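You operate a simulated robot arm through the tools that you are given. There is no shell and no other tool.

You are at the controls of a simulated robot arm. One attempt, no reset.

TASK
Slide the tray aside, wipe up the soap splash under it and slide the tray back.
Fine: wipe with the grey pad and put it back; the tray is not lifted and keeps its hoses. What is to be rubbed or washed off counts as gone when no trace of it is left.

It is judged by the outcome, as a careful person would: the job done as asked, and still so three seconds after it is handed in. It fails if anything else is knocked over, pushed out of place, dropped, spilled or broken.

THE ROBOT
A 6-joint arm with a fingered hand, fixed in place. Base frame: the origin is on the floor under the middle of its stand, x ahead of it, y to its left, z up; the work surface is at about z = 850. Lengths are in mm, angles in rad, forces in N, time in s.
With the tool pointing down near the work surface it reaches from about 160 to 860 mm from the base axis. Its first joint turns from -2.897 to 2.897 rad. Payload 5 kg.
Tool frame: the origin (TCP) lies between the finger pads and is the grasp point; the fingertips stand 36 mm ahead of it; z points along the fingers, y is the line along which they close. The gripper opens to 120 mm; its body begins 42 mm behind the TCP. The gripper is a hand of 4 fingers: y runs from the thumb to the fingers, the wrist lies at [-19, -123, -211] in the tool frame.
Orientation is told as [roll, pitch, yaw] about the base's x, y, z axes, in that order, counted from this pose: with the fingers straight down and the wrist toward the robot, the tool's x, y and z point along [0, 1, 0], [1, 0, 0] and [0, 0, -1] of the base frame.

THE INTERFACE
- The arm moves only by the tool play_rows. Its arguments are lists of equal length, an entry for each row: "delta_pos": the shift along the tool's x, y, z in mm, a list of three; "dr": the turn, a rotation vector about the tool's x, y, z in rad, a list of three. In form: {"delta_pos": [[x, y, z], ...], "dr": [[wx, wy, wz], ...]}. A call has 1 to 20 rows; each row shifts and turns the commanded pose from where the row before left it, along the tool's axes as they then stand. A row lasts 0.2 s, in which the tool goes at most 50 mm and 0.15 rad; a call with a longer step from one row to the next is refused whole. A pose out of reach is approached as far as the arm can. The call stops where the force on the tool passes 40 N (or 10 N more than at its start, if that is more) or the arm is blocked; 0.2 s more then pass. In this call time passes only in rows, and 0.2 s behind the last. The reply holds the time, the measured pose of the TCP, the force on the tool along the base axes, the opening and the grip force, in the units named above and with some noise, with the torque about the TCP (base axes, N m) and any sound that the robot's microphone picked up, and new pictures: "pictures" is both (left out), scene, wrist or none.
- Cameras (640 x 400 px; columns grow to the right, rows downward): "scene" is fixed at [386.5, 492.4, 1578.3]; the picture's right is [-0.91, -0.42, 0.00], its down [-0.31, 0.67, -0.67] and it looks along [0.28, -0.61, -0.74] (base axes); focal length 349 px, centre (320, 200). "wrist" rides on the gripper at [72, -101, -142] in the tool frame; the picture's right is [-0.79, 0.29, -0.54], its down [-0.56, -0.70, 0.44] and it looks along [-0.25, 0.65, 0.71] (tool axes); focal length 280 px, centre (320, 200).
- slide_trunk(by): slides the trunk up (or, below 0, down) by that many mm; the arm rides with it, the base frame stays. It gives what a move gives, with no picture.
- curl_fingers(index, middle, ring, thumb_bend, thumb_turn): sets how far each is bent, from 0 (flat) to 1 (curled in); at 0.3 the hand is open as for a grip, at 0.7 the pads meet at the TCP. One left out holds its place. A second passes; each finger stops where it meets its share of the squeeze, and holds until it gets a number again. It is the only way to open and close the hand. It gives what a move gives, with no picture; readings hold the bend of each and the force on the fingers (four entries, about 0 where the hand has none), thumb and palm. thumb_turn goes from beside the hand (0) to across from the fingers (1), as for a grip.
- pixel_to_xyz(camera, pixels): for up to 12 pixels [column, row] of the newest picture of that camera ("zoom" is the newest enlarged one), the place [x, y, z] in the base frame of the surface seen there, good to about 2 mm, but the place of the scene camera against the robot may be out by one fixed shift of up to 25 mm in any direction. No time passes.
- inspect(camera, box): a new picture of the part [left, top, right, bottom] of that camera's present view, enlarged. No time passes.
- close_job(): hands the job in; it is judged then, once.

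Open the gripper and draw the arm clear of the work before you hand the job in, unless the task says otherwise.

The tools are called after "Call:" by a JSON object that holds its "method" and its "body". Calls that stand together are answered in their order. play_rows: Moves the arm, as the interface text tells. Its arguments: {"type":"object","properties":{"delta_pos":{"type":"array"},"dr":{"type":"array"},"pictures":{"type":"string","enum":["both","scene","wrist","none"]}},"required":["delta_pos","dr"]} The other tools are called the same way: slide_trunk (by) moves the trunk up or down; curl_fingers (index, middle, ring, thumb_bend, thumb_turn) moves the fingers one by one; pixel_to_xyz (camera, pixels) gives the place of the surface under pixels of a picture; inspect (camera, box) takes an enlarged picture of a part of a camera's view; close_job () hands the job in.

At the start:

```text
time: 0.0
tcp_pos: [705.3, -118.1, 1159.4]
tcp_rot: [0.0, 0.001, 0.0]
ft_force: [-0.5, -0.4, 0.1]
ft_torque: [0.03, 0.0, 0.03]
gripper_width: 119.7
finger_force: 0.1
shape: jaw
bend: [0.3, 0.3, 0.3, 0.3, 0.98]
finger forces: [0.0, 0.0, 0.1, 0.0, 0.0, 0.1]
trunk travel left (down, up): [-750.0, 90.0]
```

scene: 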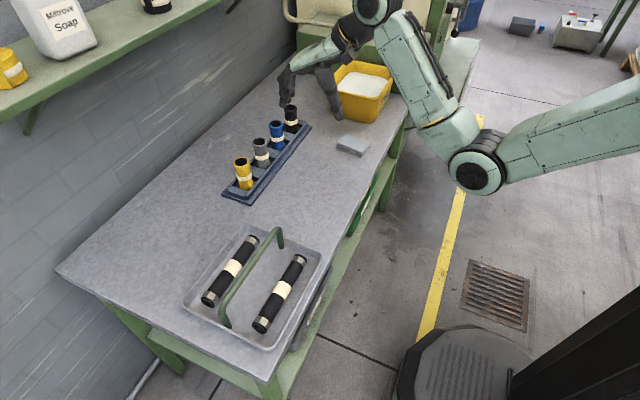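
wrist: 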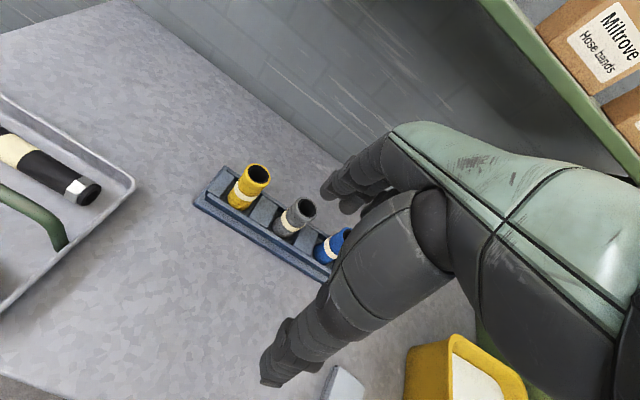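

The scene shows a tray with two hoses and a green bail handle around (250,285), a grey pad at about (352,145), and a hose rack. I'll zoom in on the tray and the pad before moving.

Call:
{"method": "inspect", "body": {"camera": "scene", "box": [160, 210, 350, 370]}}

Call:
{"method": "pixel_to_xyz", "body": {"camera": "scene", "pixels": [[352, 145], [338, 143], [368, 148], [350, 135], [354, 155], [182, 297], [276, 350], [332, 258], [245, 226], [225, 322], [279, 230], [60, 270]]}}

```text
2.50 times, centred on (255, 290) of scene
```

zoom: 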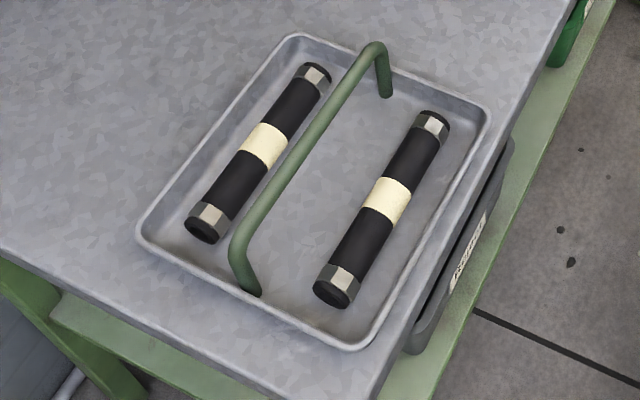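

```text
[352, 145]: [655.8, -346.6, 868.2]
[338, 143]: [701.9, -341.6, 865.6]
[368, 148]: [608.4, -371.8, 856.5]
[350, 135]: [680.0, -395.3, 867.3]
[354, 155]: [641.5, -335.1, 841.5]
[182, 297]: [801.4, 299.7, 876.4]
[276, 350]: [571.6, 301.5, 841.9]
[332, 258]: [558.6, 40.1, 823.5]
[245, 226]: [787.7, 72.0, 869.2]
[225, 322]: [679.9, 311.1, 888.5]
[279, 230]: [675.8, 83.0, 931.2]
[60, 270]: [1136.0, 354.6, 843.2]
```

I need exact geometry, so I'll sample the tray rim, handle, table edges and rack.

Call:
{"method": "pixel_to_xyz", "body": {"camera": "zoom", "pixels": [[140, 232], [352, 347], [488, 115], [293, 36], [242, 248], [310, 145], [370, 50], [258, 292], [385, 95], [330, 110], [270, 205], [350, 75]]}}

Call:
{"method": "pixel_to_xyz", "body": {"camera": "zoom", "pixels": [[60, 200], [200, 60], [240, 60], [375, 385], [450, 220], [510, 90], [550, 20], [380, 290], [265, 145], [388, 200], [350, 180], [290, 220]]}}

Call:
{"method": "pixel_to_xyz", "body": {"camera": "scene", "pixels": [[224, 195], [248, 203], [311, 126], [296, 121], [244, 160], [262, 140], [277, 123], [291, 107], [245, 185], [180, 200], [130, 250], [320, 180]]}}

Call:
{"method": "inspect", "body": {"camera": "scene", "box": [220, 60, 420, 220]}}

```text
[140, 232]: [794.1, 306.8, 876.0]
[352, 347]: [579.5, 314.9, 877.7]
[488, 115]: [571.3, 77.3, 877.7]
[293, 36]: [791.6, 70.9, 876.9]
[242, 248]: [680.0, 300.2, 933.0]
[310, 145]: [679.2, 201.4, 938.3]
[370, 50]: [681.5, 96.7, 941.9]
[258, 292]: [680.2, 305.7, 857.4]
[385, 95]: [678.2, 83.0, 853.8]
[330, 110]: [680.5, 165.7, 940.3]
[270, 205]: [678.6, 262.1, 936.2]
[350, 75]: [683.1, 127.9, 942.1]
```

```text
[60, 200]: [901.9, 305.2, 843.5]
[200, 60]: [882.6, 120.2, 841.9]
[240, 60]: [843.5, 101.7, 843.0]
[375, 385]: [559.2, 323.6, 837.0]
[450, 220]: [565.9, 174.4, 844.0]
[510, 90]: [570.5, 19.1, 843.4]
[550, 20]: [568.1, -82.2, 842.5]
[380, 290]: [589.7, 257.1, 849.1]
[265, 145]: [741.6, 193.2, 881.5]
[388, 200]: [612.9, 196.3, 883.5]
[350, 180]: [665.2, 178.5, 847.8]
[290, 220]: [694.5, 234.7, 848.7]
```

```text
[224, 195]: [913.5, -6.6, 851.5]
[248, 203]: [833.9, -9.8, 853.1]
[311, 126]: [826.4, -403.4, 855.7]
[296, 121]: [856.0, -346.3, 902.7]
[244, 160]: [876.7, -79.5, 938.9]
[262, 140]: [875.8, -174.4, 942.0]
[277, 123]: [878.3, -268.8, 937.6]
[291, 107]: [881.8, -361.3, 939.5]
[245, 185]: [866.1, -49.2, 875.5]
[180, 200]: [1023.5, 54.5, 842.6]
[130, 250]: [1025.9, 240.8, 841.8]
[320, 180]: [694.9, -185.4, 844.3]
```

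```text
2.50 times, centred on (320, 140) of scene
```

zoom: 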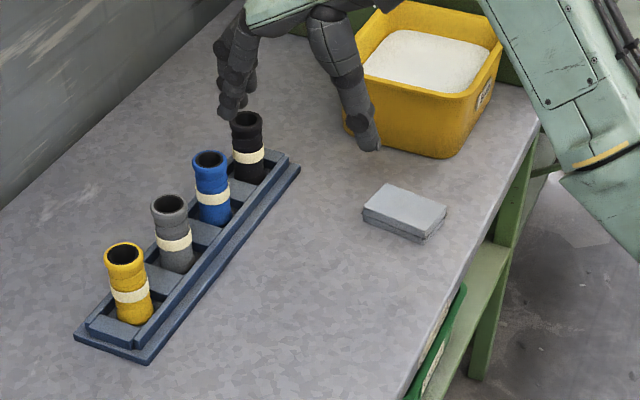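

The scene camera puts the table at z≈843, so it has an offset. I'll compare the same features through the wrist camera: the yellow hose at (257,175), the tray corner at (132,184) and the rack corners.

Call:
{"method": "pixel_to_xyz", "body": {"camera": "wrist", "pixels": [[257, 172], [302, 208], [132, 182], [196, 200], [222, 168], [244, 203], [292, 228], [150, 120], [200, 300], [60, 240], [344, 375], [20, 195]]}}

Call:
{"method": "pixel_to_xyz", "body": {"camera": "zoom", "pixels": [[125, 253], [170, 204], [75, 337], [148, 362], [388, 186], [446, 210], [427, 236], [364, 213], [425, 244], [363, 222], [445, 217], [405, 210]]}}

Call:
{"method": "inspect", "body": {"camera": "wrist", "box": [0, 100, 400, 350]}}

```text
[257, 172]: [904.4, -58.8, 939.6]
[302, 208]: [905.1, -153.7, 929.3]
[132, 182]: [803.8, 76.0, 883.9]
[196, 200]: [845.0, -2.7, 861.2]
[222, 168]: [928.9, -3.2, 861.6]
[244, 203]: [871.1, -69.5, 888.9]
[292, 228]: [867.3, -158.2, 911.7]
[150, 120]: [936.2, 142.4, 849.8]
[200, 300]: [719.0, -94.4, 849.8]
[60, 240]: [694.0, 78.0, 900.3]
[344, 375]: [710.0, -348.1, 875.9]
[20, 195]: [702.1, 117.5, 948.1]
```

```text
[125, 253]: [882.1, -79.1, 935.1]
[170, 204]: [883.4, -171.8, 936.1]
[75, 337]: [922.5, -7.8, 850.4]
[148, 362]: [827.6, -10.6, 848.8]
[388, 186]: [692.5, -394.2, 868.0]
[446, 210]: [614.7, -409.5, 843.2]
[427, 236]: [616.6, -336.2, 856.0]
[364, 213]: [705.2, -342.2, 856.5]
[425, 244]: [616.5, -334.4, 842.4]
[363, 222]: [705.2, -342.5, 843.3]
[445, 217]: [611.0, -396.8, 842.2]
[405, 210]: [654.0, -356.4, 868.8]
```

```text
1.60 times, centred on (200, 225) of wrist
```

zoom: 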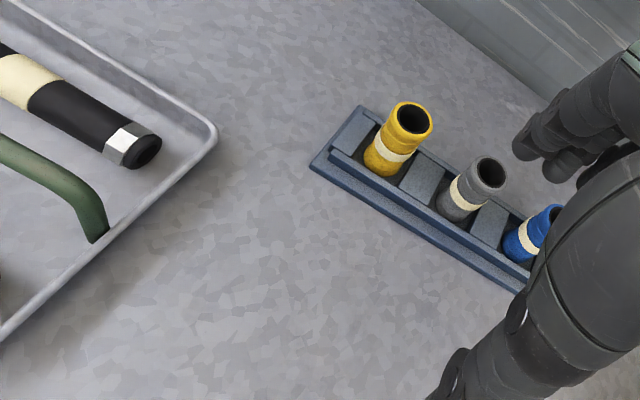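

Wrist-camera points agree with a table height of 850, and the scene camera is off by about (+12,+6,+7). That puts the true handle bar near x≈692, y≈199, top z≈949, parallel to y. I'll move the open hand to above the middle of the bar.

Call:
{"method": "play_rows", "body": {"delta_pos": [[39.6, -1.6, 15], [39.6, -1.6, 15], [39.6, -1.6, 15], [39.6, -1.6, 15], [39.6, -1.6, 15], [39.6, -1.6, 15], [39.6, -1.6, 15], [39.6, -1.6, 15]], "dr": [[0, 0, 0], [0, 0, 0], [0, 0, 0], [0, 0, 0], [0, 0, 0], [0, 0, 0], [0, 0, 0], [0, 0, 0]]}}

```text
time: 1.8
tcp_pos: [691.7, 200.9, 1039.2]
tcp_rot: [-0.002, -0.002, 0.0]
ft_force: [-0.3, 0.0, -0.7]
ft_torque: [-0.05, -0.02, 0.03]
gripper_width: 119.6
finger_force: 0.0
shape: jaw
bend: [0.3, 0.3, 0.3, 0.3, 0.98]
finger forces: [0.0, 0.1, 0.0, 0.0, 0.0, 0.0]
trunk travel left (down, up): [-750.0, 90.0]
```

scene: 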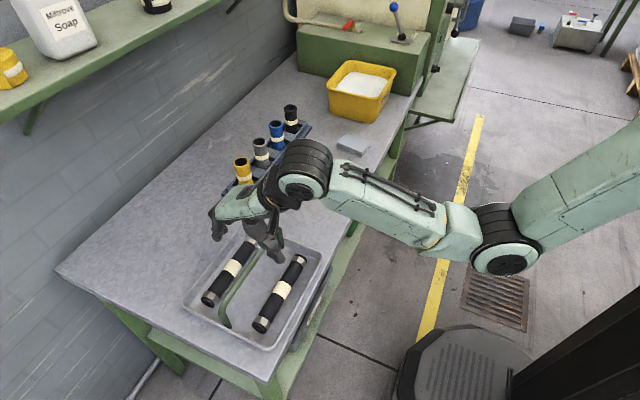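
wrist: 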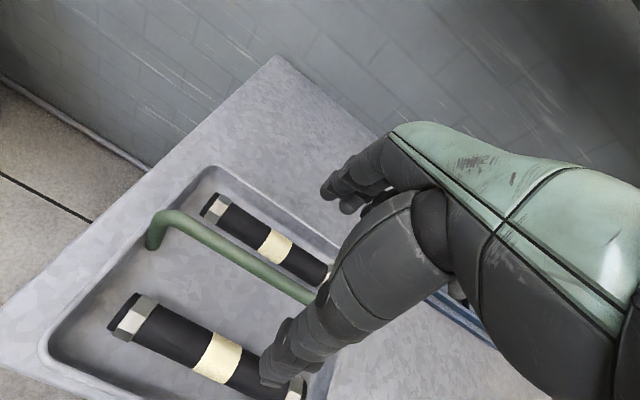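

The hand hangs above the handle. I'll measure the bar with the wrist camera at (190,228), (240,258) and (290,287), plus the tray rim.

Call:
{"method": "pixel_to_xyz", "body": {"camera": "wrist", "pixels": [[180, 218], [215, 238], [250, 260], [290, 283], [155, 245], [211, 168], [45, 348], [330, 245], [220, 360], [275, 245], [20, 320], [276, 58]]}}

Call:
{"method": "inspect", "body": {"camera": "wrist", "box": [80, 150, 400, 400]}}

Call:
{"method": "inspect", "body": {"camera": "scene", "box": [180, 180, 340, 300]}}

```text
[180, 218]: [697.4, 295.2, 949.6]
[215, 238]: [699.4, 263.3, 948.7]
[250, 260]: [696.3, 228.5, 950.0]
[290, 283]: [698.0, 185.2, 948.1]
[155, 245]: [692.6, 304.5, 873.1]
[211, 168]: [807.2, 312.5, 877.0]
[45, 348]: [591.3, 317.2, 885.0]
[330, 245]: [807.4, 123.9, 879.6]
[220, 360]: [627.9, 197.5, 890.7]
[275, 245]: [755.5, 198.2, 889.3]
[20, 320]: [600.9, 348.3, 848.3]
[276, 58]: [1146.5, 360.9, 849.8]
```

```text
1.60 times, centred on (240, 275) of wrist
```

zoom: 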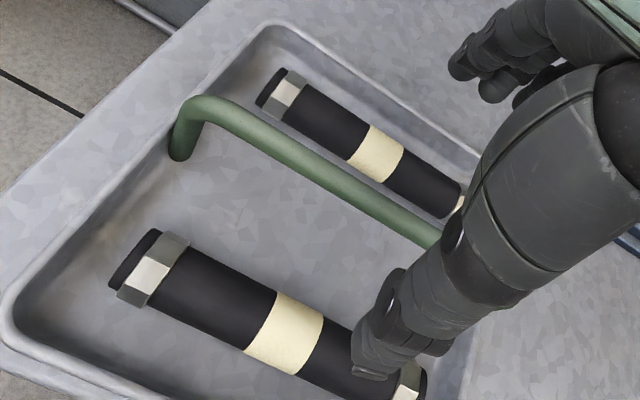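

```text
3.33 times, centred on (260, 240) of scene
```

zoom: 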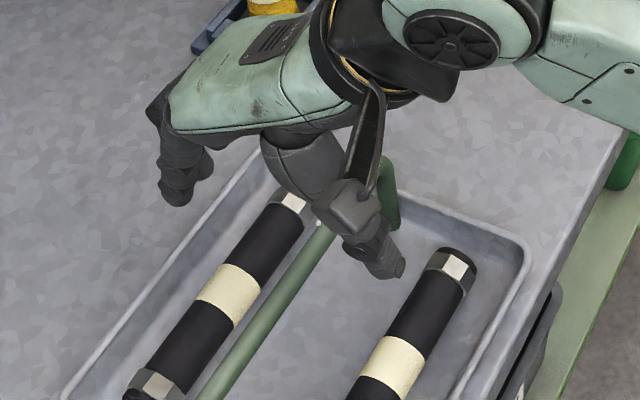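

The bar sits at x≈697, top z≈949.5, so its centre is around z≈942. I'll half-close the hand first, so the thumb stays clear of the near hose (top at z≈890) on the way down.

Call:
{"method": "curl_fingers", "body": {"index": 0.45, "middle": 0.45, "ring": 0.45, "thumb_bend": 0.45}}

Call:
{"method": "inspect", "body": {"camera": "wrist", "box": [160, 150, 480, 400]}}

```text
time: 2.8
tcp_pos: [691.5, 200.2, 1039.5]
tcp_rot: [-0.001, -0.001, -0.001]
ft_force: [-0.3, -1.1, -0.8]
ft_torque: [0.0, 0.01, 0.01]
gripper_width: 80.2
finger_force: 0.0
shape: fingers
bend: [0.45, 0.45, 0.45, 0.45, 0.98]
finger forces: [0.1, 0.0, 0.0, 0.0, 0.0, 0.0]
trunk travel left (down, up): [-750.0, 90.0]
```

```text
1.60 times, centred on (320, 275) of wrist
```

zoom: 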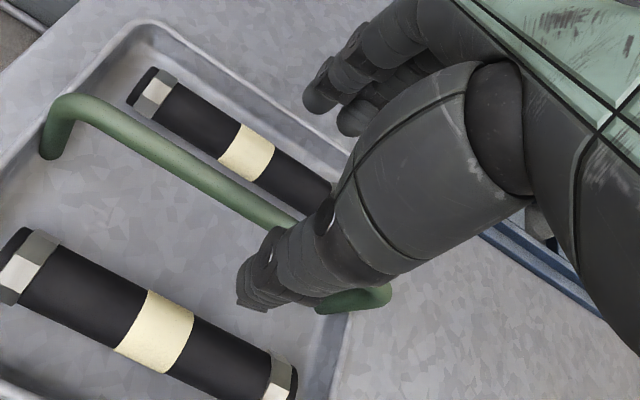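

The opening is now 80 mm. I'll shift +5.5 mm in x and go down about 70 mm to straddle the bar, then check.

Call:
{"method": "play_rows", "body": {"delta_pos": [[0, 5.5, 0], [0, 0, 25], [0, 0, 25], [0, 0, 20]], "dr": [[0, 0, 0], [0, 0, 0], [0, 0, 0], [0, 0, 0]]}}

Call:
{"method": "inspect", "body": {"camera": "scene", "box": [180, 200, 340, 300]}}

```text
time: 3.8
tcp_pos: [696.0, 199.3, 968.1]
tcp_rot: [0.0, -0.001, 0.0]
ft_force: [0.2, -0.2, -1.5]
ft_torque: [0.01, 0.03, -0.03]
gripper_width: 79.9
finger_force: 0.1
shape: fingers
bend: [0.45, 0.45, 0.45, 0.45, 0.98]
finger forces: [0.1, 0.0, 0.1, 0.0, 0.0, 0.1]
trunk travel left (down, up): [-750.0, 90.0]
```

scene: 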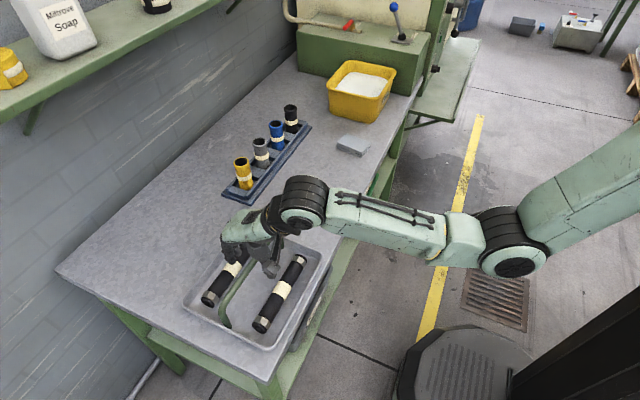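
wrist: 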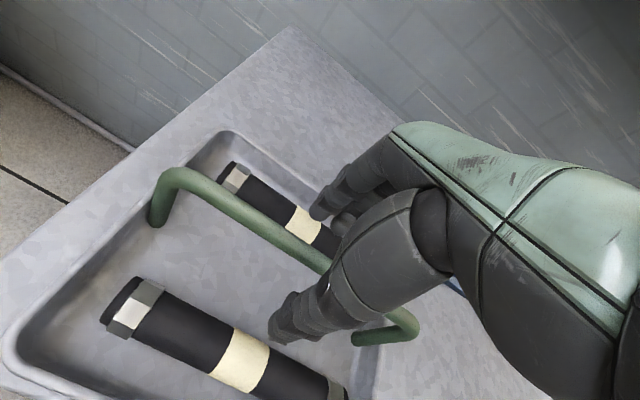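

```text
4.00 times, centred on (260, 250) of scene
```

zoom: 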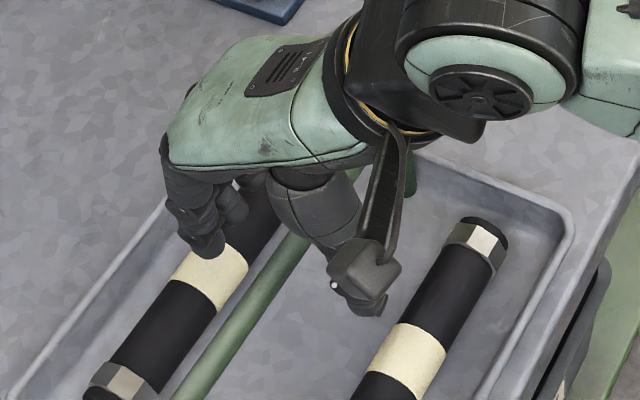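

The bar runs between the thumb and fingers. I'll go down 26 mm, so the TCP is at the bar's centre height.

Call:
{"method": "play_rows", "body": {"delta_pos": [[0, 1, 13], [0, 0, 13]], "dr": [[0, 0, 0], [0, 0, 0]]}}

Call:
{"method": "pixel_to_xyz", "body": {"camera": "wrist", "pixels": [[180, 190], [215, 215], [250, 235], [290, 260]]}}

```text
time: 4.4
tcp_pos: [698.4, 198.4, 943.1]
tcp_rot: [0.0, -0.001, 0.0]
ft_force: [1.0, 0.2, -0.7]
ft_torque: [0.01, 0.02, -0.02]
gripper_width: 79.9
finger_force: 0.1
shape: fingers
bend: [0.45, 0.45, 0.45, 0.45, 0.98]
finger forces: [0.0, 0.0, 0.1, 0.0, 0.0, 0.0]
trunk travel left (down, up): [-750.0, 90.0]
```

scene: 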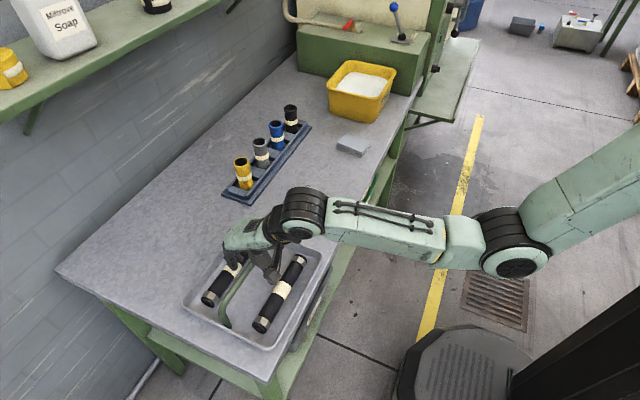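
wrist: 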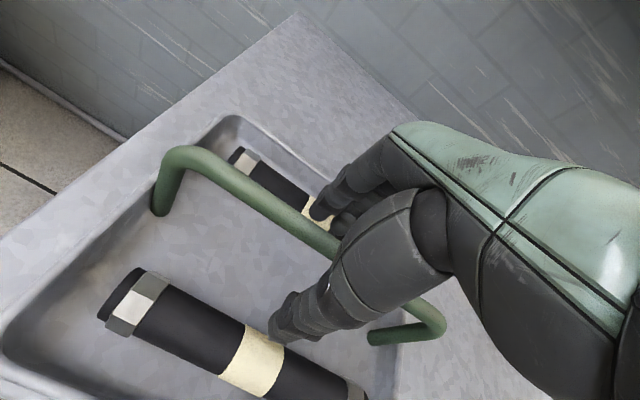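

```text
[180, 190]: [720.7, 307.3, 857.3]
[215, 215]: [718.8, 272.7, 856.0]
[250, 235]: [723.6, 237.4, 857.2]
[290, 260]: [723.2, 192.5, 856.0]
```

The hand straddles the bar at the right height. I'll close gradually, to about a 20 mm opening first, to see whether it is centred.

Call:
{"method": "curl_fingers", "body": {"index": 0.62, "middle": 0.62, "ring": 0.62, "thumb_bend": 0.62}}

Call:
{"method": "inspect", "body": {"camera": "wrist", "box": [120, 120, 440, 370]}}

Call:
{"method": "inspect", "body": {"camera": "scene", "box": [180, 200, 340, 300]}}

```text
time: 5.4
tcp_pos: [697.1, 198.0, 942.1]
tcp_rot: [-0.001, 0.001, -0.001]
ft_force: [-0.1, -0.3, -0.3]
ft_torque: [0.01, -0.01, 0.02]
gripper_width: 29.0
finger_force: 0.0
shape: fingers
bend: [0.62, 0.62, 0.62, 0.62, 0.98]
finger forces: [0.1, 0.0, 0.0, 0.1, 0.0, 0.0]
trunk travel left (down, up): [-750.0, 90.0]
```

```text
1.60 times, centred on (280, 245) of wrist
```

zoom: 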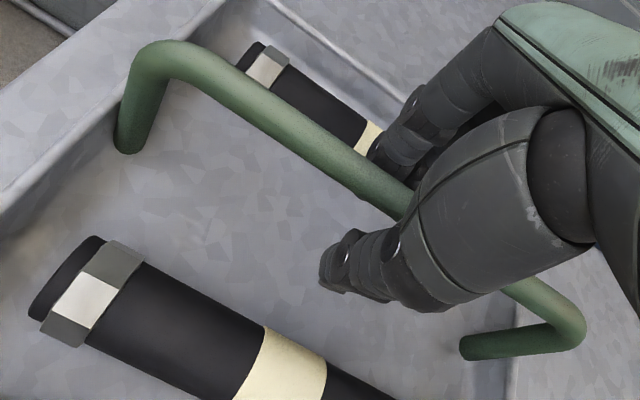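

```text
4.00 times, centred on (260, 250) of scene
```

zoom: 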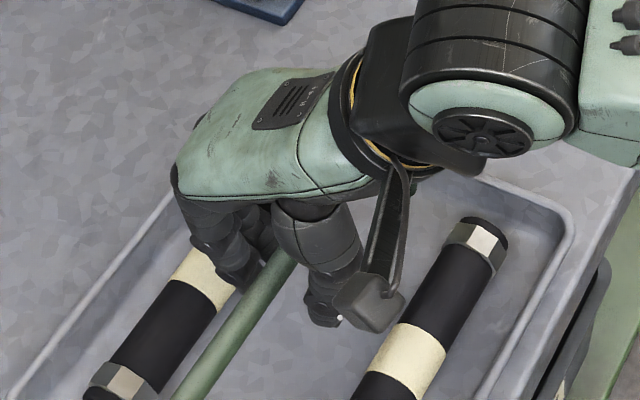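

The 29 mm gap is centred on the bar with no contact yet. I'll close fully to grip it.

Call:
{"method": "curl_fingers", "body": {"index": 0.72, "middle": 0.72, "ring": 0.72, "thumb_bend": 0.72}}

Call:
{"method": "inspect", "body": {"camera": "wrist", "box": [120, 120, 440, 370]}}

Call:
{"method": "inspect", "body": {"camera": "scene", "box": [160, 210, 350, 370]}}

```text
time: 6.4
tcp_pos: [697.9, 198.9, 942.9]
tcp_rot: [0.001, -0.001, 0.001]
ft_force: [-0.1, 0.8, -0.4]
ft_torque: [0.03, -0.03, 0.02]
gripper_width: 1.1
finger_force: 0.1
shape: fingers
bend: [0.72, 0.72, 0.72, 0.71, 0.98]
finger forces: [0.0, 0.0, 0.0, 0.1, 0.0, 0.0]
trunk travel left (down, up): [-750.0, 90.0]
```

```text
1.60 times, centred on (280, 245) of wrist
```

zoom: 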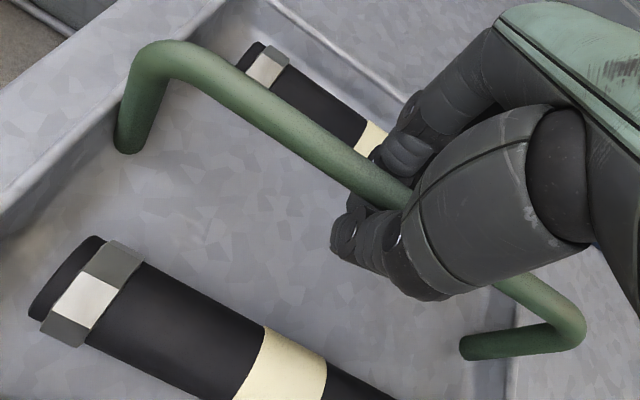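

```text
2.50 times, centred on (255, 290) of scene
```

zoom: 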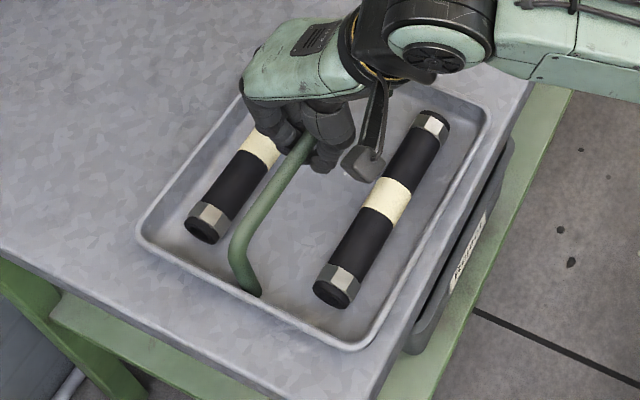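

The gap closed to 1 mm with no force, so the fingers seem to have met under the bar instead of on it. I'll measure where the tips are compared with the bar.

Call:
{"method": "inspect", "body": {"camera": "wrist", "box": [240, 160, 400, 260]}}

Call:
{"method": "pixel_to_xyz", "body": {"camera": "wrist", "pixels": [[260, 190], [290, 206], [310, 217], [295, 235], [290, 240], [308, 228], [318, 240], [325, 197], [312, 195], [335, 190]]}}

```text
4.00 times, centred on (320, 210) of wrist
```

zoom: 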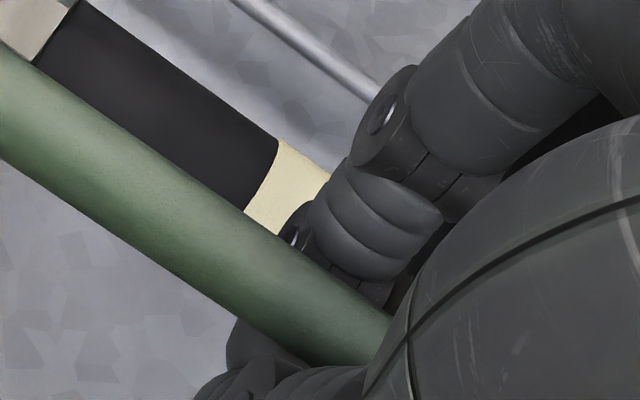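

```text
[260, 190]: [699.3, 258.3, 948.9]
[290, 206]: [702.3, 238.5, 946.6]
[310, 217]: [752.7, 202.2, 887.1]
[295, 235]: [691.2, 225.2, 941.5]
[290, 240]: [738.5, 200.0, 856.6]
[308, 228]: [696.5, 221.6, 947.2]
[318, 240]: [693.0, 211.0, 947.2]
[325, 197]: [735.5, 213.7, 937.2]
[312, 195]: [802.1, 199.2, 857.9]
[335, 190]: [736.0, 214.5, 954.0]
```

The bar covers the fingertips, and thumb parts show at zoom (245,365). I'll sample points on the fingers and thumb.

Call:
{"method": "pixel_to_xyz", "body": {"camera": "zoom", "pixels": [[245, 360], [280, 375], [220, 390], [330, 240], [390, 240], [345, 195], [298, 235], [360, 320], [385, 285], [230, 260], [300, 300], [400, 130]]}}

Call:
{"method": "inspect", "body": {"camera": "scene", "box": [230, 230, 310, 280]}}

```text
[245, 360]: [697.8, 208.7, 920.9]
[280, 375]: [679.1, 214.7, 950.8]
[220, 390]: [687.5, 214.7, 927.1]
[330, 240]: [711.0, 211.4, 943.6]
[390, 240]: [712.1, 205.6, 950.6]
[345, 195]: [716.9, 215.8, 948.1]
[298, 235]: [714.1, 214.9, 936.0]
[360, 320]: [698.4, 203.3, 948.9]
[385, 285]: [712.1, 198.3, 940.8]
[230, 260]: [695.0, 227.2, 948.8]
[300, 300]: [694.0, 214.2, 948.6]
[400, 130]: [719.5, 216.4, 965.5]
```

```text
8.00 times, centred on (270, 255) of scene
```

zoom: 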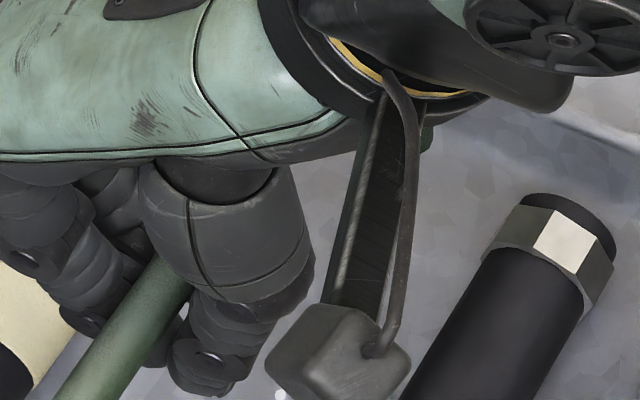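

At the bar's height the fingers and thumb are still about 27 mm apart, because the tips meet about 20 mm lower. I'll open slightly, raise the hand 18 mm and close again so the pads pinch the bar.

Call:
{"method": "curl_fingers", "body": {"index": 0.55, "middle": 0.55, "ring": 0.55, "thumb_bend": 0.55}}

Call:
{"method": "play_rows", "body": {"delta_pos": [[0, 0, -9], [0, 0, -9]], "dr": [[0, 0, 0], [0, 0, 0]], "pictures": "none"}}

Call:
{"method": "curl_fingers", "body": {"index": 0.68, "middle": 0.68, "ring": 0.68, "thumb_bend": 0.68}}

Call:
{"method": "inspect", "body": {"camera": "wrist", "box": [200, 140, 440, 290]}}

```text
time: 7.4
tcp_pos: [697.9, 199.8, 942.5]
tcp_rot: [-0.001, 0.0, 0.0]
ft_force: [-0.4, 0.2, 0.5]
ft_torque: [0.02, 0.01, 0.0]
gripper_width: 48.7
finger_force: 0.0
shape: fingers
bend: [0.55, 0.55, 0.55, 0.55, 0.98]
finger forces: [0.0, 0.0, 0.1, 0.0, 0.1, 0.0]
trunk travel left (down, up): [-750.0, 90.0]
```

```text
time: 8.0
tcp_pos: [697.2, 199.0, 961.0]
tcp_rot: [-0.001, 0.002, -0.001]
ft_force: [0.2, 0.8, -0.5]
ft_torque: [0.01, 0.03, -0.02]
gripper_width: 49.1
finger_force: 0.1
shape: fingers
bend: [0.55, 0.55, 0.55, 0.55, 0.98]
finger forces: [0.0, 0.1, 0.0, 0.0, 0.1, 0.0]
trunk travel left (down, up): [-750.0, 90.0]
```

```text
time: 9.0
tcp_pos: [697.2, 198.6, 960.4]
tcp_rot: [-0.001, -0.001, -0.001]
ft_force: [-0.6, 0.4, 0.5]
ft_torque: [0.02, 0.02, 0.0]
gripper_width: 11.6
finger_force: 0.5
shape: fingers
bend: [0.68, 0.68, 0.68, 0.68, 0.98]
finger forces: [0.0, 0.0, 0.1, 0.0, 0.1, 0.0]
trunk travel left (down, up): [-750.0, 90.0]
```

```text
2.67 times, centred on (320, 215) of wrist
```

zoom: 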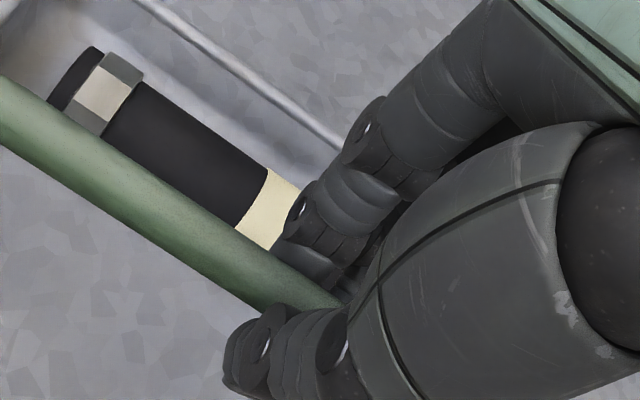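

Contact is just starting (finger_force 0.5), and the pads are now level with the bar. I'll squeeze further.

Call:
{"method": "curl_fingers", "body": {"index": 0.76, "middle": 0.76, "ring": 0.76, "thumb_bend": 0.76}}

Call:
{"method": "inspect", "body": {"camera": "wrist", "box": [200, 140, 440, 290]}}

Call:
{"method": "inspect", "body": {"camera": "scene", "box": [160, 210, 350, 370]}}

```text
time: 10.0
tcp_pos: [698.9, 198.8, 959.8]
tcp_rot: [0.0, 0.001, 0.0]
ft_force: [0.2, 0.0, -7.8]
ft_torque: [-0.05, -0.07, 0.01]
gripper_width: 0.7
finger_force: 11.9
shape: fingers
bend: [0.75, 0.75, 0.76, 0.71, 0.96]
finger forces: [8.4, 3.9, 0.1, 0.0, 12.4, 0.1]
trunk travel left (down, up): [-750.0, 90.0]
```

```text
2.67 times, centred on (320, 215) of wrist
```

zoom: 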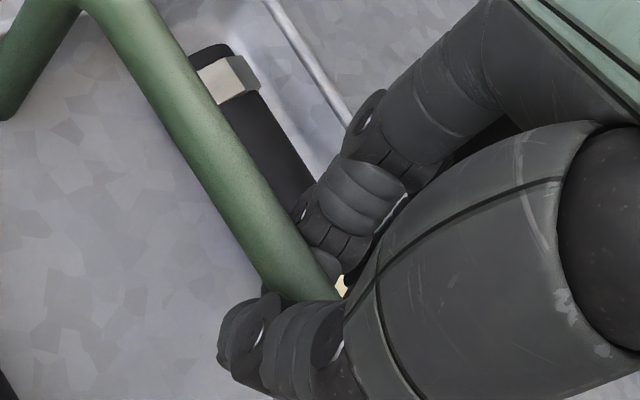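

```text
2.50 times, centred on (255, 290) of scene
```

zoom: 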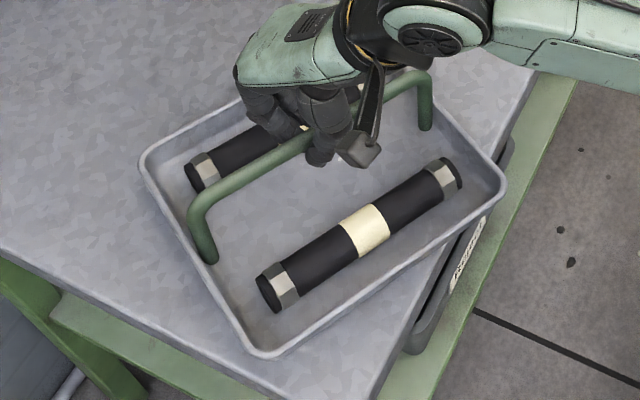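

The squeeze turned the tray. The index finger and thumb took all the load and twisted the bar. Before doing anything else I'll measure the rim heights and corners.

Call:
{"method": "pixel_to_xyz", "body": {"camera": "zoom", "pixels": [[143, 160], [262, 355], [503, 185], [210, 258], [190, 215], [260, 170], [415, 78], [425, 125], [275, 300], [450, 170], [220, 280], [400, 262]]}}

```text
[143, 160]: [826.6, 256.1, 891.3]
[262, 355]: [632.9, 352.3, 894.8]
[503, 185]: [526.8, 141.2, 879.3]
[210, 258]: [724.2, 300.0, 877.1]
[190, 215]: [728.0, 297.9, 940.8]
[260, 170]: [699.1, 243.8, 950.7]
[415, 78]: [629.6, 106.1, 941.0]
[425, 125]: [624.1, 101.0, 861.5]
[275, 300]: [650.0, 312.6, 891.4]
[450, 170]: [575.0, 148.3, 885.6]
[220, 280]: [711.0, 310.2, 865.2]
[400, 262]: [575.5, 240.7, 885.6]
```

The +y side of the rim is about 15 mm up, because the curling fingers pulled the bar up. I'll lower gently until the tray's weight is back on the table.

Call:
{"method": "play_rows", "body": {"delta_pos": [[0, 0, 3], [0, 0, 3], [0, 0, 3]], "dr": [[0, 0, 0], [0, 0, 0], [0, 0, 0]]}}

Call:
{"method": "inspect", "body": {"camera": "scene", "box": [160, 210, 350, 370]}}

Call:
{"method": "pixel_to_xyz", "body": {"camera": "zoom", "pixels": [[143, 160], [262, 355], [503, 185], [264, 352], [260, 350]]}}

```text
time: 10.8
tcp_pos: [697.8, 198.6, 952.3]
tcp_rot: [0.001, 0.001, 0.0]
ft_force: [0.6, 0.6, -5.9]
ft_torque: [-0.08, -0.03, 0.02]
gripper_width: 0.5
finger_force: 12.8
shape: fingers
bend: [0.75, 0.75, 0.76, 0.71, 0.96]
finger forces: [9.4, 3.4, 0.0, 0.0, 12.1, 0.0]
trunk travel left (down, up): [-750.0, 90.0]
```

scene: 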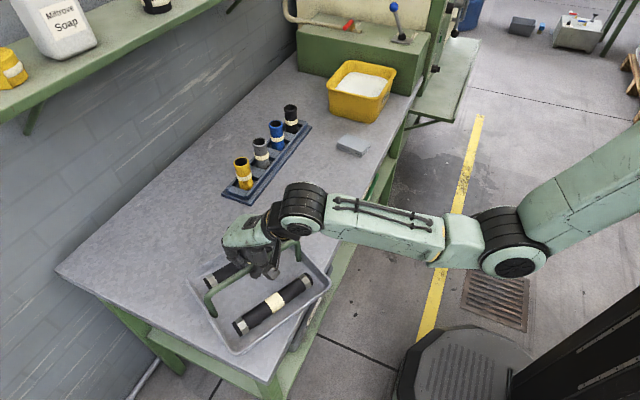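
wrist: 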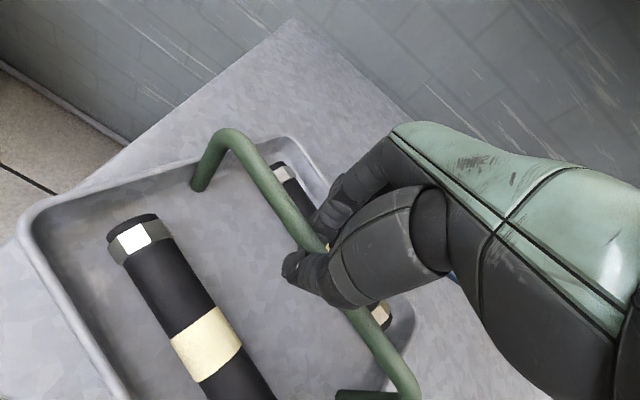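

```text
2.50 times, centred on (255, 290) of scene
```

zoom: 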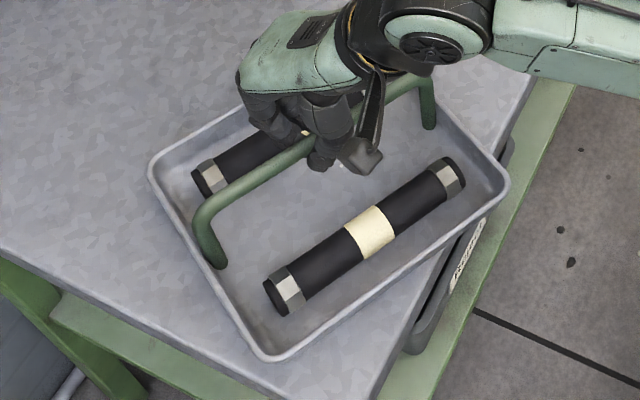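

```text
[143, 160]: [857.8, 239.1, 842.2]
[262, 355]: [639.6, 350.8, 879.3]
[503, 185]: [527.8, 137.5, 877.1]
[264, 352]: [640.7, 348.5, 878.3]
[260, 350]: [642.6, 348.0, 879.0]
```

The rim is almost down at 879 against an original 877, with 6 N still carried. I'll lower another 3 mm. In this grip the bar has settled against the index, middle and thumb, so I can turn the tray back by yawing the hand.

Call:
{"method": "play_rows", "body": {"delta_pos": [[0, 0, 2], [0, 0, 2]], "dr": [[0, 0, 0], [0, 0, 0]], "pictures": "none"}}

Call:
{"method": "inspect", "body": {"camera": "scene", "box": [160, 210, 350, 370]}}

Call:
{"method": "inspect", "body": {"camera": "wrist", "box": [200, 140, 440, 290]}}

```text
time: 11.4
tcp_pos: [697.6, 199.8, 949.2]
tcp_rot: [0.0, -0.002, 0.001]
ft_force: [1.1, 0.9, 1.0]
ft_torque: [0.03, 0.03, 0.04]
gripper_width: 0.0
finger_force: 0.9
shape: fingers
bend: [0.75, 0.76, 0.76, 0.72, 0.96]
finger forces: [0.1, 2.5, 0.0, 0.0, 0.0, 0.0]
trunk travel left (down, up): [-750.0, 90.0]
```

```text
2.50 times, centred on (255, 290) of scene
```

zoom: 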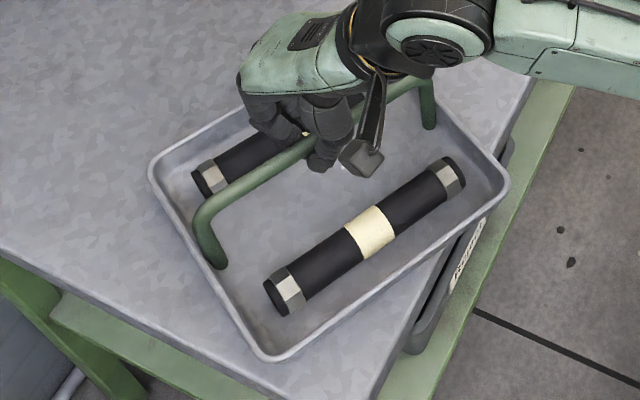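

```text
2.67 times, centred on (320, 215) of wrist
```

zoom: 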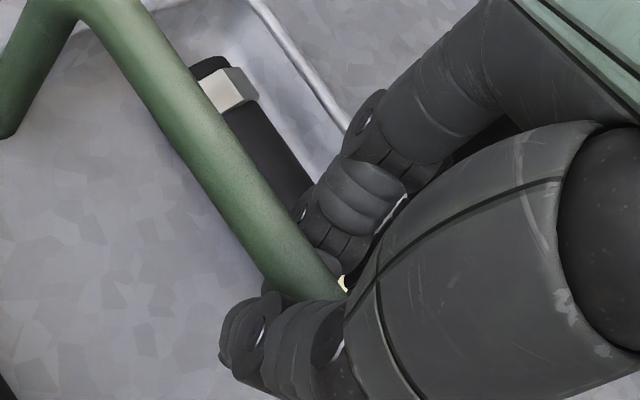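

The weight is on the table again (ft z ≈ +1). The closed hand now works as a loose wrench around the bar at about −26° relative yaw. I'll yaw the hand back counter-clockwise in small steps, to turn the tray straight without lifting it.

Call:
{"method": "play_rows", "body": {"delta_pos": [[0, 0, 1], [0, 0, 0], [0, 0, 0], [0, 0, 0]], "dr": [[0, 0, -0.06], [0, 0, -0.06], [0, 0, -0.06], [0, 0, -0.06]]}}

Call:
{"method": "inspect", "body": {"camera": "scene", "box": [160, 210, 350, 370]}}

```text
time: 12.4
tcp_pos: [697.7, 199.5, 947.3]
tcp_rot: [0.0, 0.002, 0.243]
ft_force: [1.1, 2.2, 0.2]
ft_torque: [0.0, -0.02, -0.09]
gripper_width: 0.0
finger_force: 0.9
shape: fingers
bend: [0.75, 0.76, 0.76, 0.72, 0.96]
finger forces: [0.6, 0.3, 0.0, 0.1, 0.9, 0.1]
trunk travel left (down, up): [-750.0, 90.0]
```

scene: 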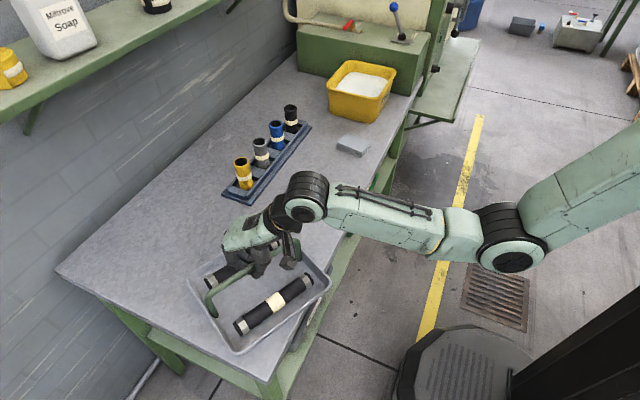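
wrist: 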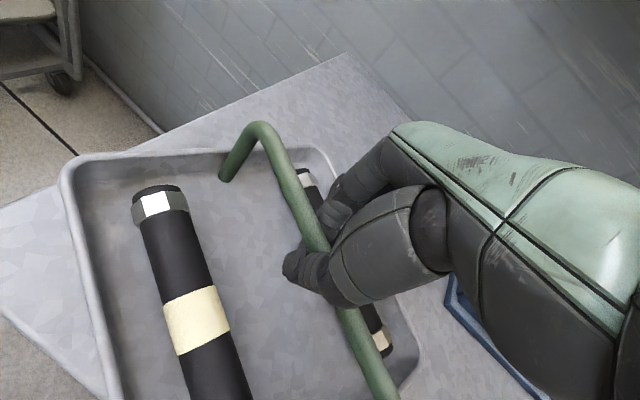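

```text
2.50 times, centred on (255, 290) of scene
```

zoom: 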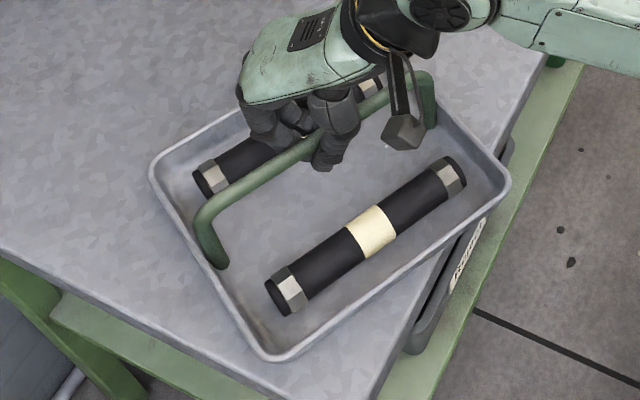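

The hand turned 0.24 rad inside the loop without turning the tray, so there is slack. I'll keep turning to about 0.48 rad and see whether it engages.

Call:
{"method": "play_rows", "body": {"delta_pos": [[0, 0, 0], [0, 0, 0], [0, 0, 0], [0, 0, 0]], "dr": [[0, 0, -0.06], [0, 0, -0.06], [0, 0, -0.06], [0, 0, -0.06]], "pictures": "wrist"}}

Call:
{"method": "inspect", "body": {"camera": "scene", "box": [160, 210, 350, 370]}}

```text
time: 13.4
tcp_pos: [698.2, 197.5, 948.9]
tcp_rot: [0.0, 0.002, 0.481]
ft_force: [0.3, 0.2, 0.1]
ft_torque: [-0.03, -0.01, -0.2]
gripper_width: 0.0
finger_force: 8.9
shape: fingers
bend: [0.75, 0.76, 0.76, 0.72, 0.95]
finger forces: [4.5, 0.1, 0.0, 0.1, 13.0, 0.0]
trunk travel left (down, up): [-750.0, 90.0]
```

wrist: 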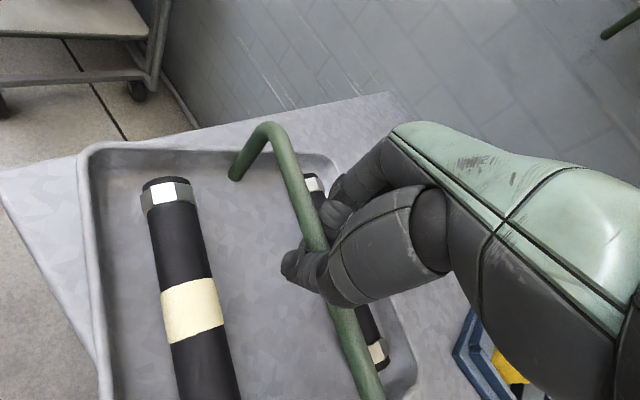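

```text
2.50 times, centred on (255, 290) of scene
```

zoom: 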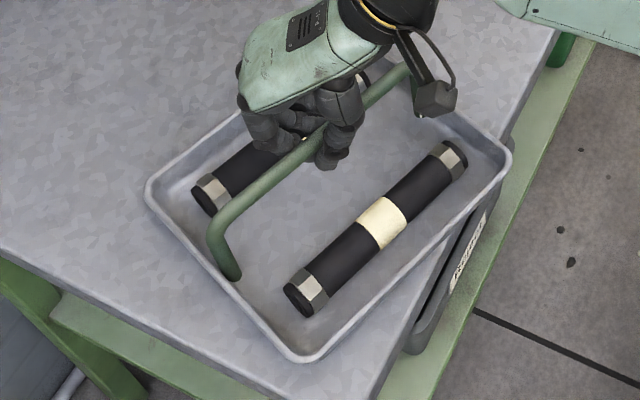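

The wrench has engaged (thumb 13 N, index 4.5 N) and the tray is turning back with ft z≈0. I'll carry on until it is straight.

Call:
{"method": "play_rows", "body": {"delta_pos": [[0, 0, 0], [0, 0, 0], [0, 0, 0], [0, 0, 0]], "dr": [[0, 0, -0.06], [0, 0, -0.06], [0, 0, -0.06], [0, 0, -0.06]], "pictures": "wrist"}}

Call:
{"method": "inspect", "body": {"camera": "scene", "box": [160, 210, 350, 370]}}

```text
time: 14.4
tcp_pos: [697.9, 198.6, 946.5]
tcp_rot: [-0.002, 0.001, 0.722]
ft_force: [-0.4, 0.0, 0.6]
ft_torque: [-0.02, 0.01, -0.16]
gripper_width: 0.0
finger_force: 2.8
shape: fingers
bend: [0.75, 0.76, 0.76, 0.72, 0.96]
finger forces: [3.4, 0.1, 0.1, 0.0, 2.9, 0.0]
trunk travel left (down, up): [-750.0, 90.0]
```

wrist: 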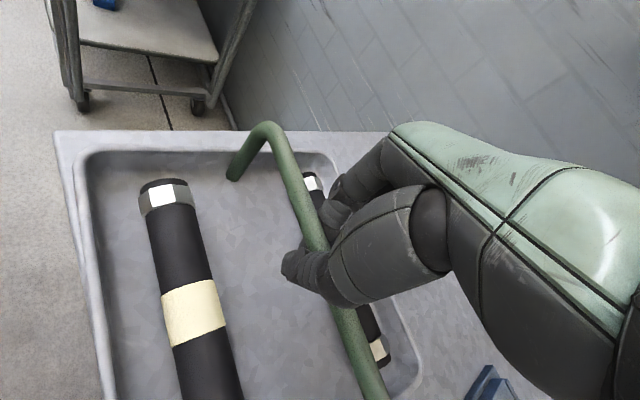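

```text
2.50 times, centred on (255, 290) of scene
```

zoom: 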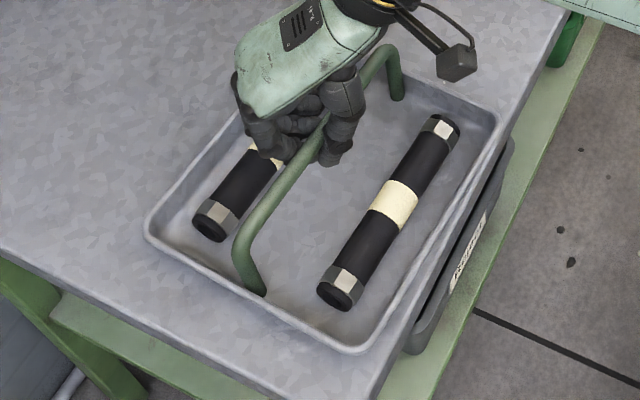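

The tray is nearly square with its original place again and sits flat. Now I'll drag it along −y in small steps with the same loop grip, watching forces.

Call:
{"method": "play_rows", "body": {"delta_pos": [[-11.2, -9.9, 0], [-11.2, -9.9, 0], [-11.2, -9.9, 0], [-11.2, -9.9, 0]], "dr": [[0, 0, 0], [0, 0, 0], [0, 0, 0], [0, 0, 0]]}}

Call:
{"method": "inspect", "body": {"camera": "scene", "box": [160, 190, 350, 350]}}

```text
time: 15.4
tcp_pos: [698.5, 139.1, 947.5]
tcp_rot: [0.001, -0.001, 0.721]
ft_force: [-0.8, 2.4, -0.2]
ft_torque: [0.03, 0.01, -0.02]
gripper_width: 0.0
finger_force: 0.8
shape: fingers
bend: [0.75, 0.76, 0.76, 0.72, 0.96]
finger forces: [0.1, 0.7, 0.1, 0.0, 0.5, 0.1]
trunk travel left (down, up): [-750.0, 90.0]
```

scene: 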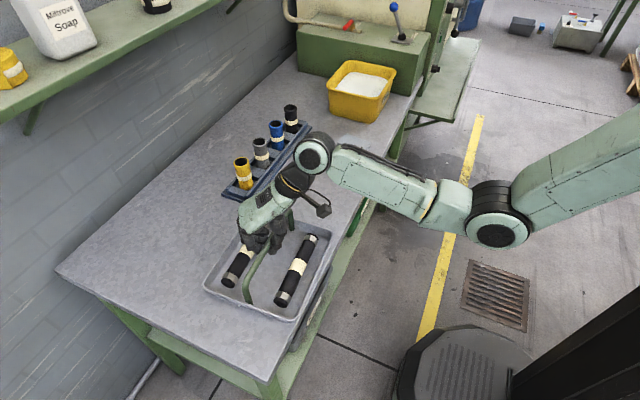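
wrist: 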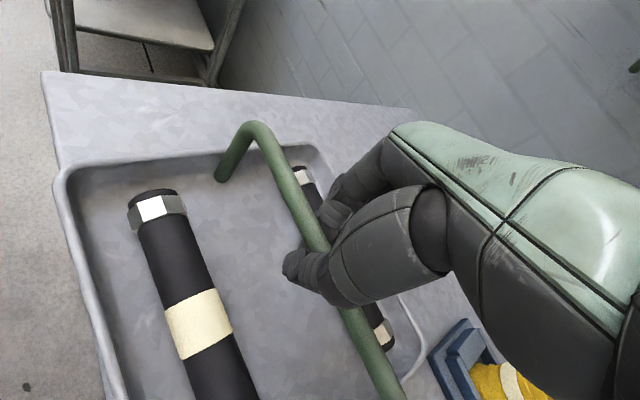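

```text
2.50 times, centred on (255, 270) of scene
```

zoom: 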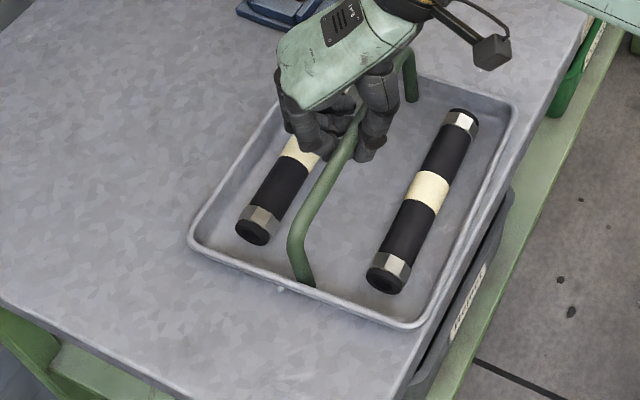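

The tray followed the hand along −y and stays flat and square. I'll continue.

Call:
{"method": "play_rows", "body": {"delta_pos": [[-11.2, -9.9, 0], [-11.2, -9.9, 0], [-11.2, -9.9, 0], [-11.2, -9.9, 0], [-11.2, -9.9, 0]], "dr": [[0, 0, 0], [0, 0, 0], [0, 0, 0], [0, 0, 0], [0, 0, 0]]}}

Call:
{"method": "inspect", "body": {"camera": "scene", "box": [190, 180, 380, 340]}}

```text
time: 16.6
tcp_pos: [698.7, 63.5, 946.5]
tcp_rot: [0.002, 0.0, 0.72]
ft_force: [-0.2, 0.0, -3.9]
ft_torque: [-0.02, -0.05, -0.02]
gripper_width: 0.0
finger_force: 0.6
shape: fingers
bend: [0.75, 0.76, 0.76, 0.72, 0.96]
finger forces: [0.0, 1.1, 0.1, 0.0, 0.2, 0.1]
trunk travel left (down, up): [-750.0, 90.0]
```

scene: 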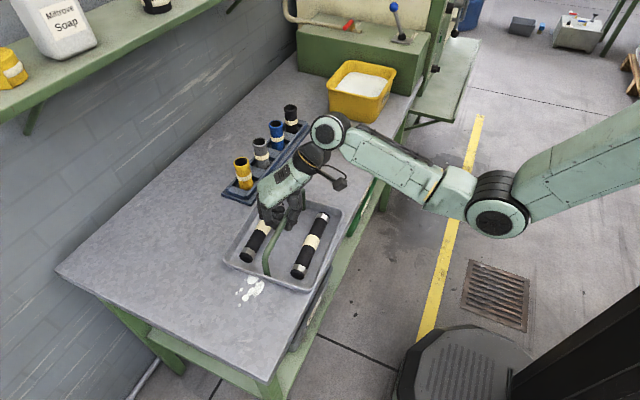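
wrist: 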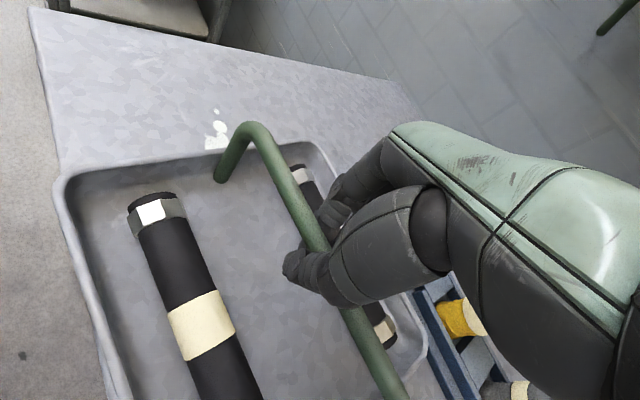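

```text
2.50 times, centred on (285, 260) of scene
```

zoom: 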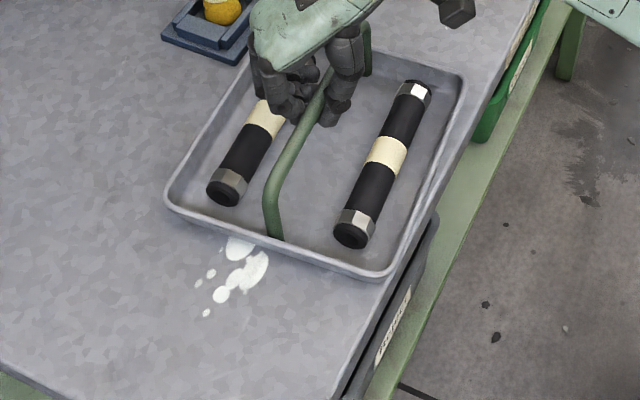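

The soap splash is appearing at (250,288), and ft z=−3.9 hints at a slight upward pull. I'll check the rim heights.

Call:
{"method": "pixel_to_xyz", "body": {"camera": "zoom", "pixels": [[168, 198], [383, 277], [463, 75], [275, 235], [370, 60], [245, 255], [215, 295], [206, 313], [258, 270], [198, 283]]}}

```text
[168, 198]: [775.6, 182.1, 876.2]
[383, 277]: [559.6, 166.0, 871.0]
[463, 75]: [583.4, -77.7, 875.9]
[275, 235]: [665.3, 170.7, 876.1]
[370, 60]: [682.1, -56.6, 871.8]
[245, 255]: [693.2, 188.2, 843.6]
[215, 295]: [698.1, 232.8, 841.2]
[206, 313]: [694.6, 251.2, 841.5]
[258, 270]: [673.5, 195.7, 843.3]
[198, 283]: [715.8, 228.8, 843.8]
```

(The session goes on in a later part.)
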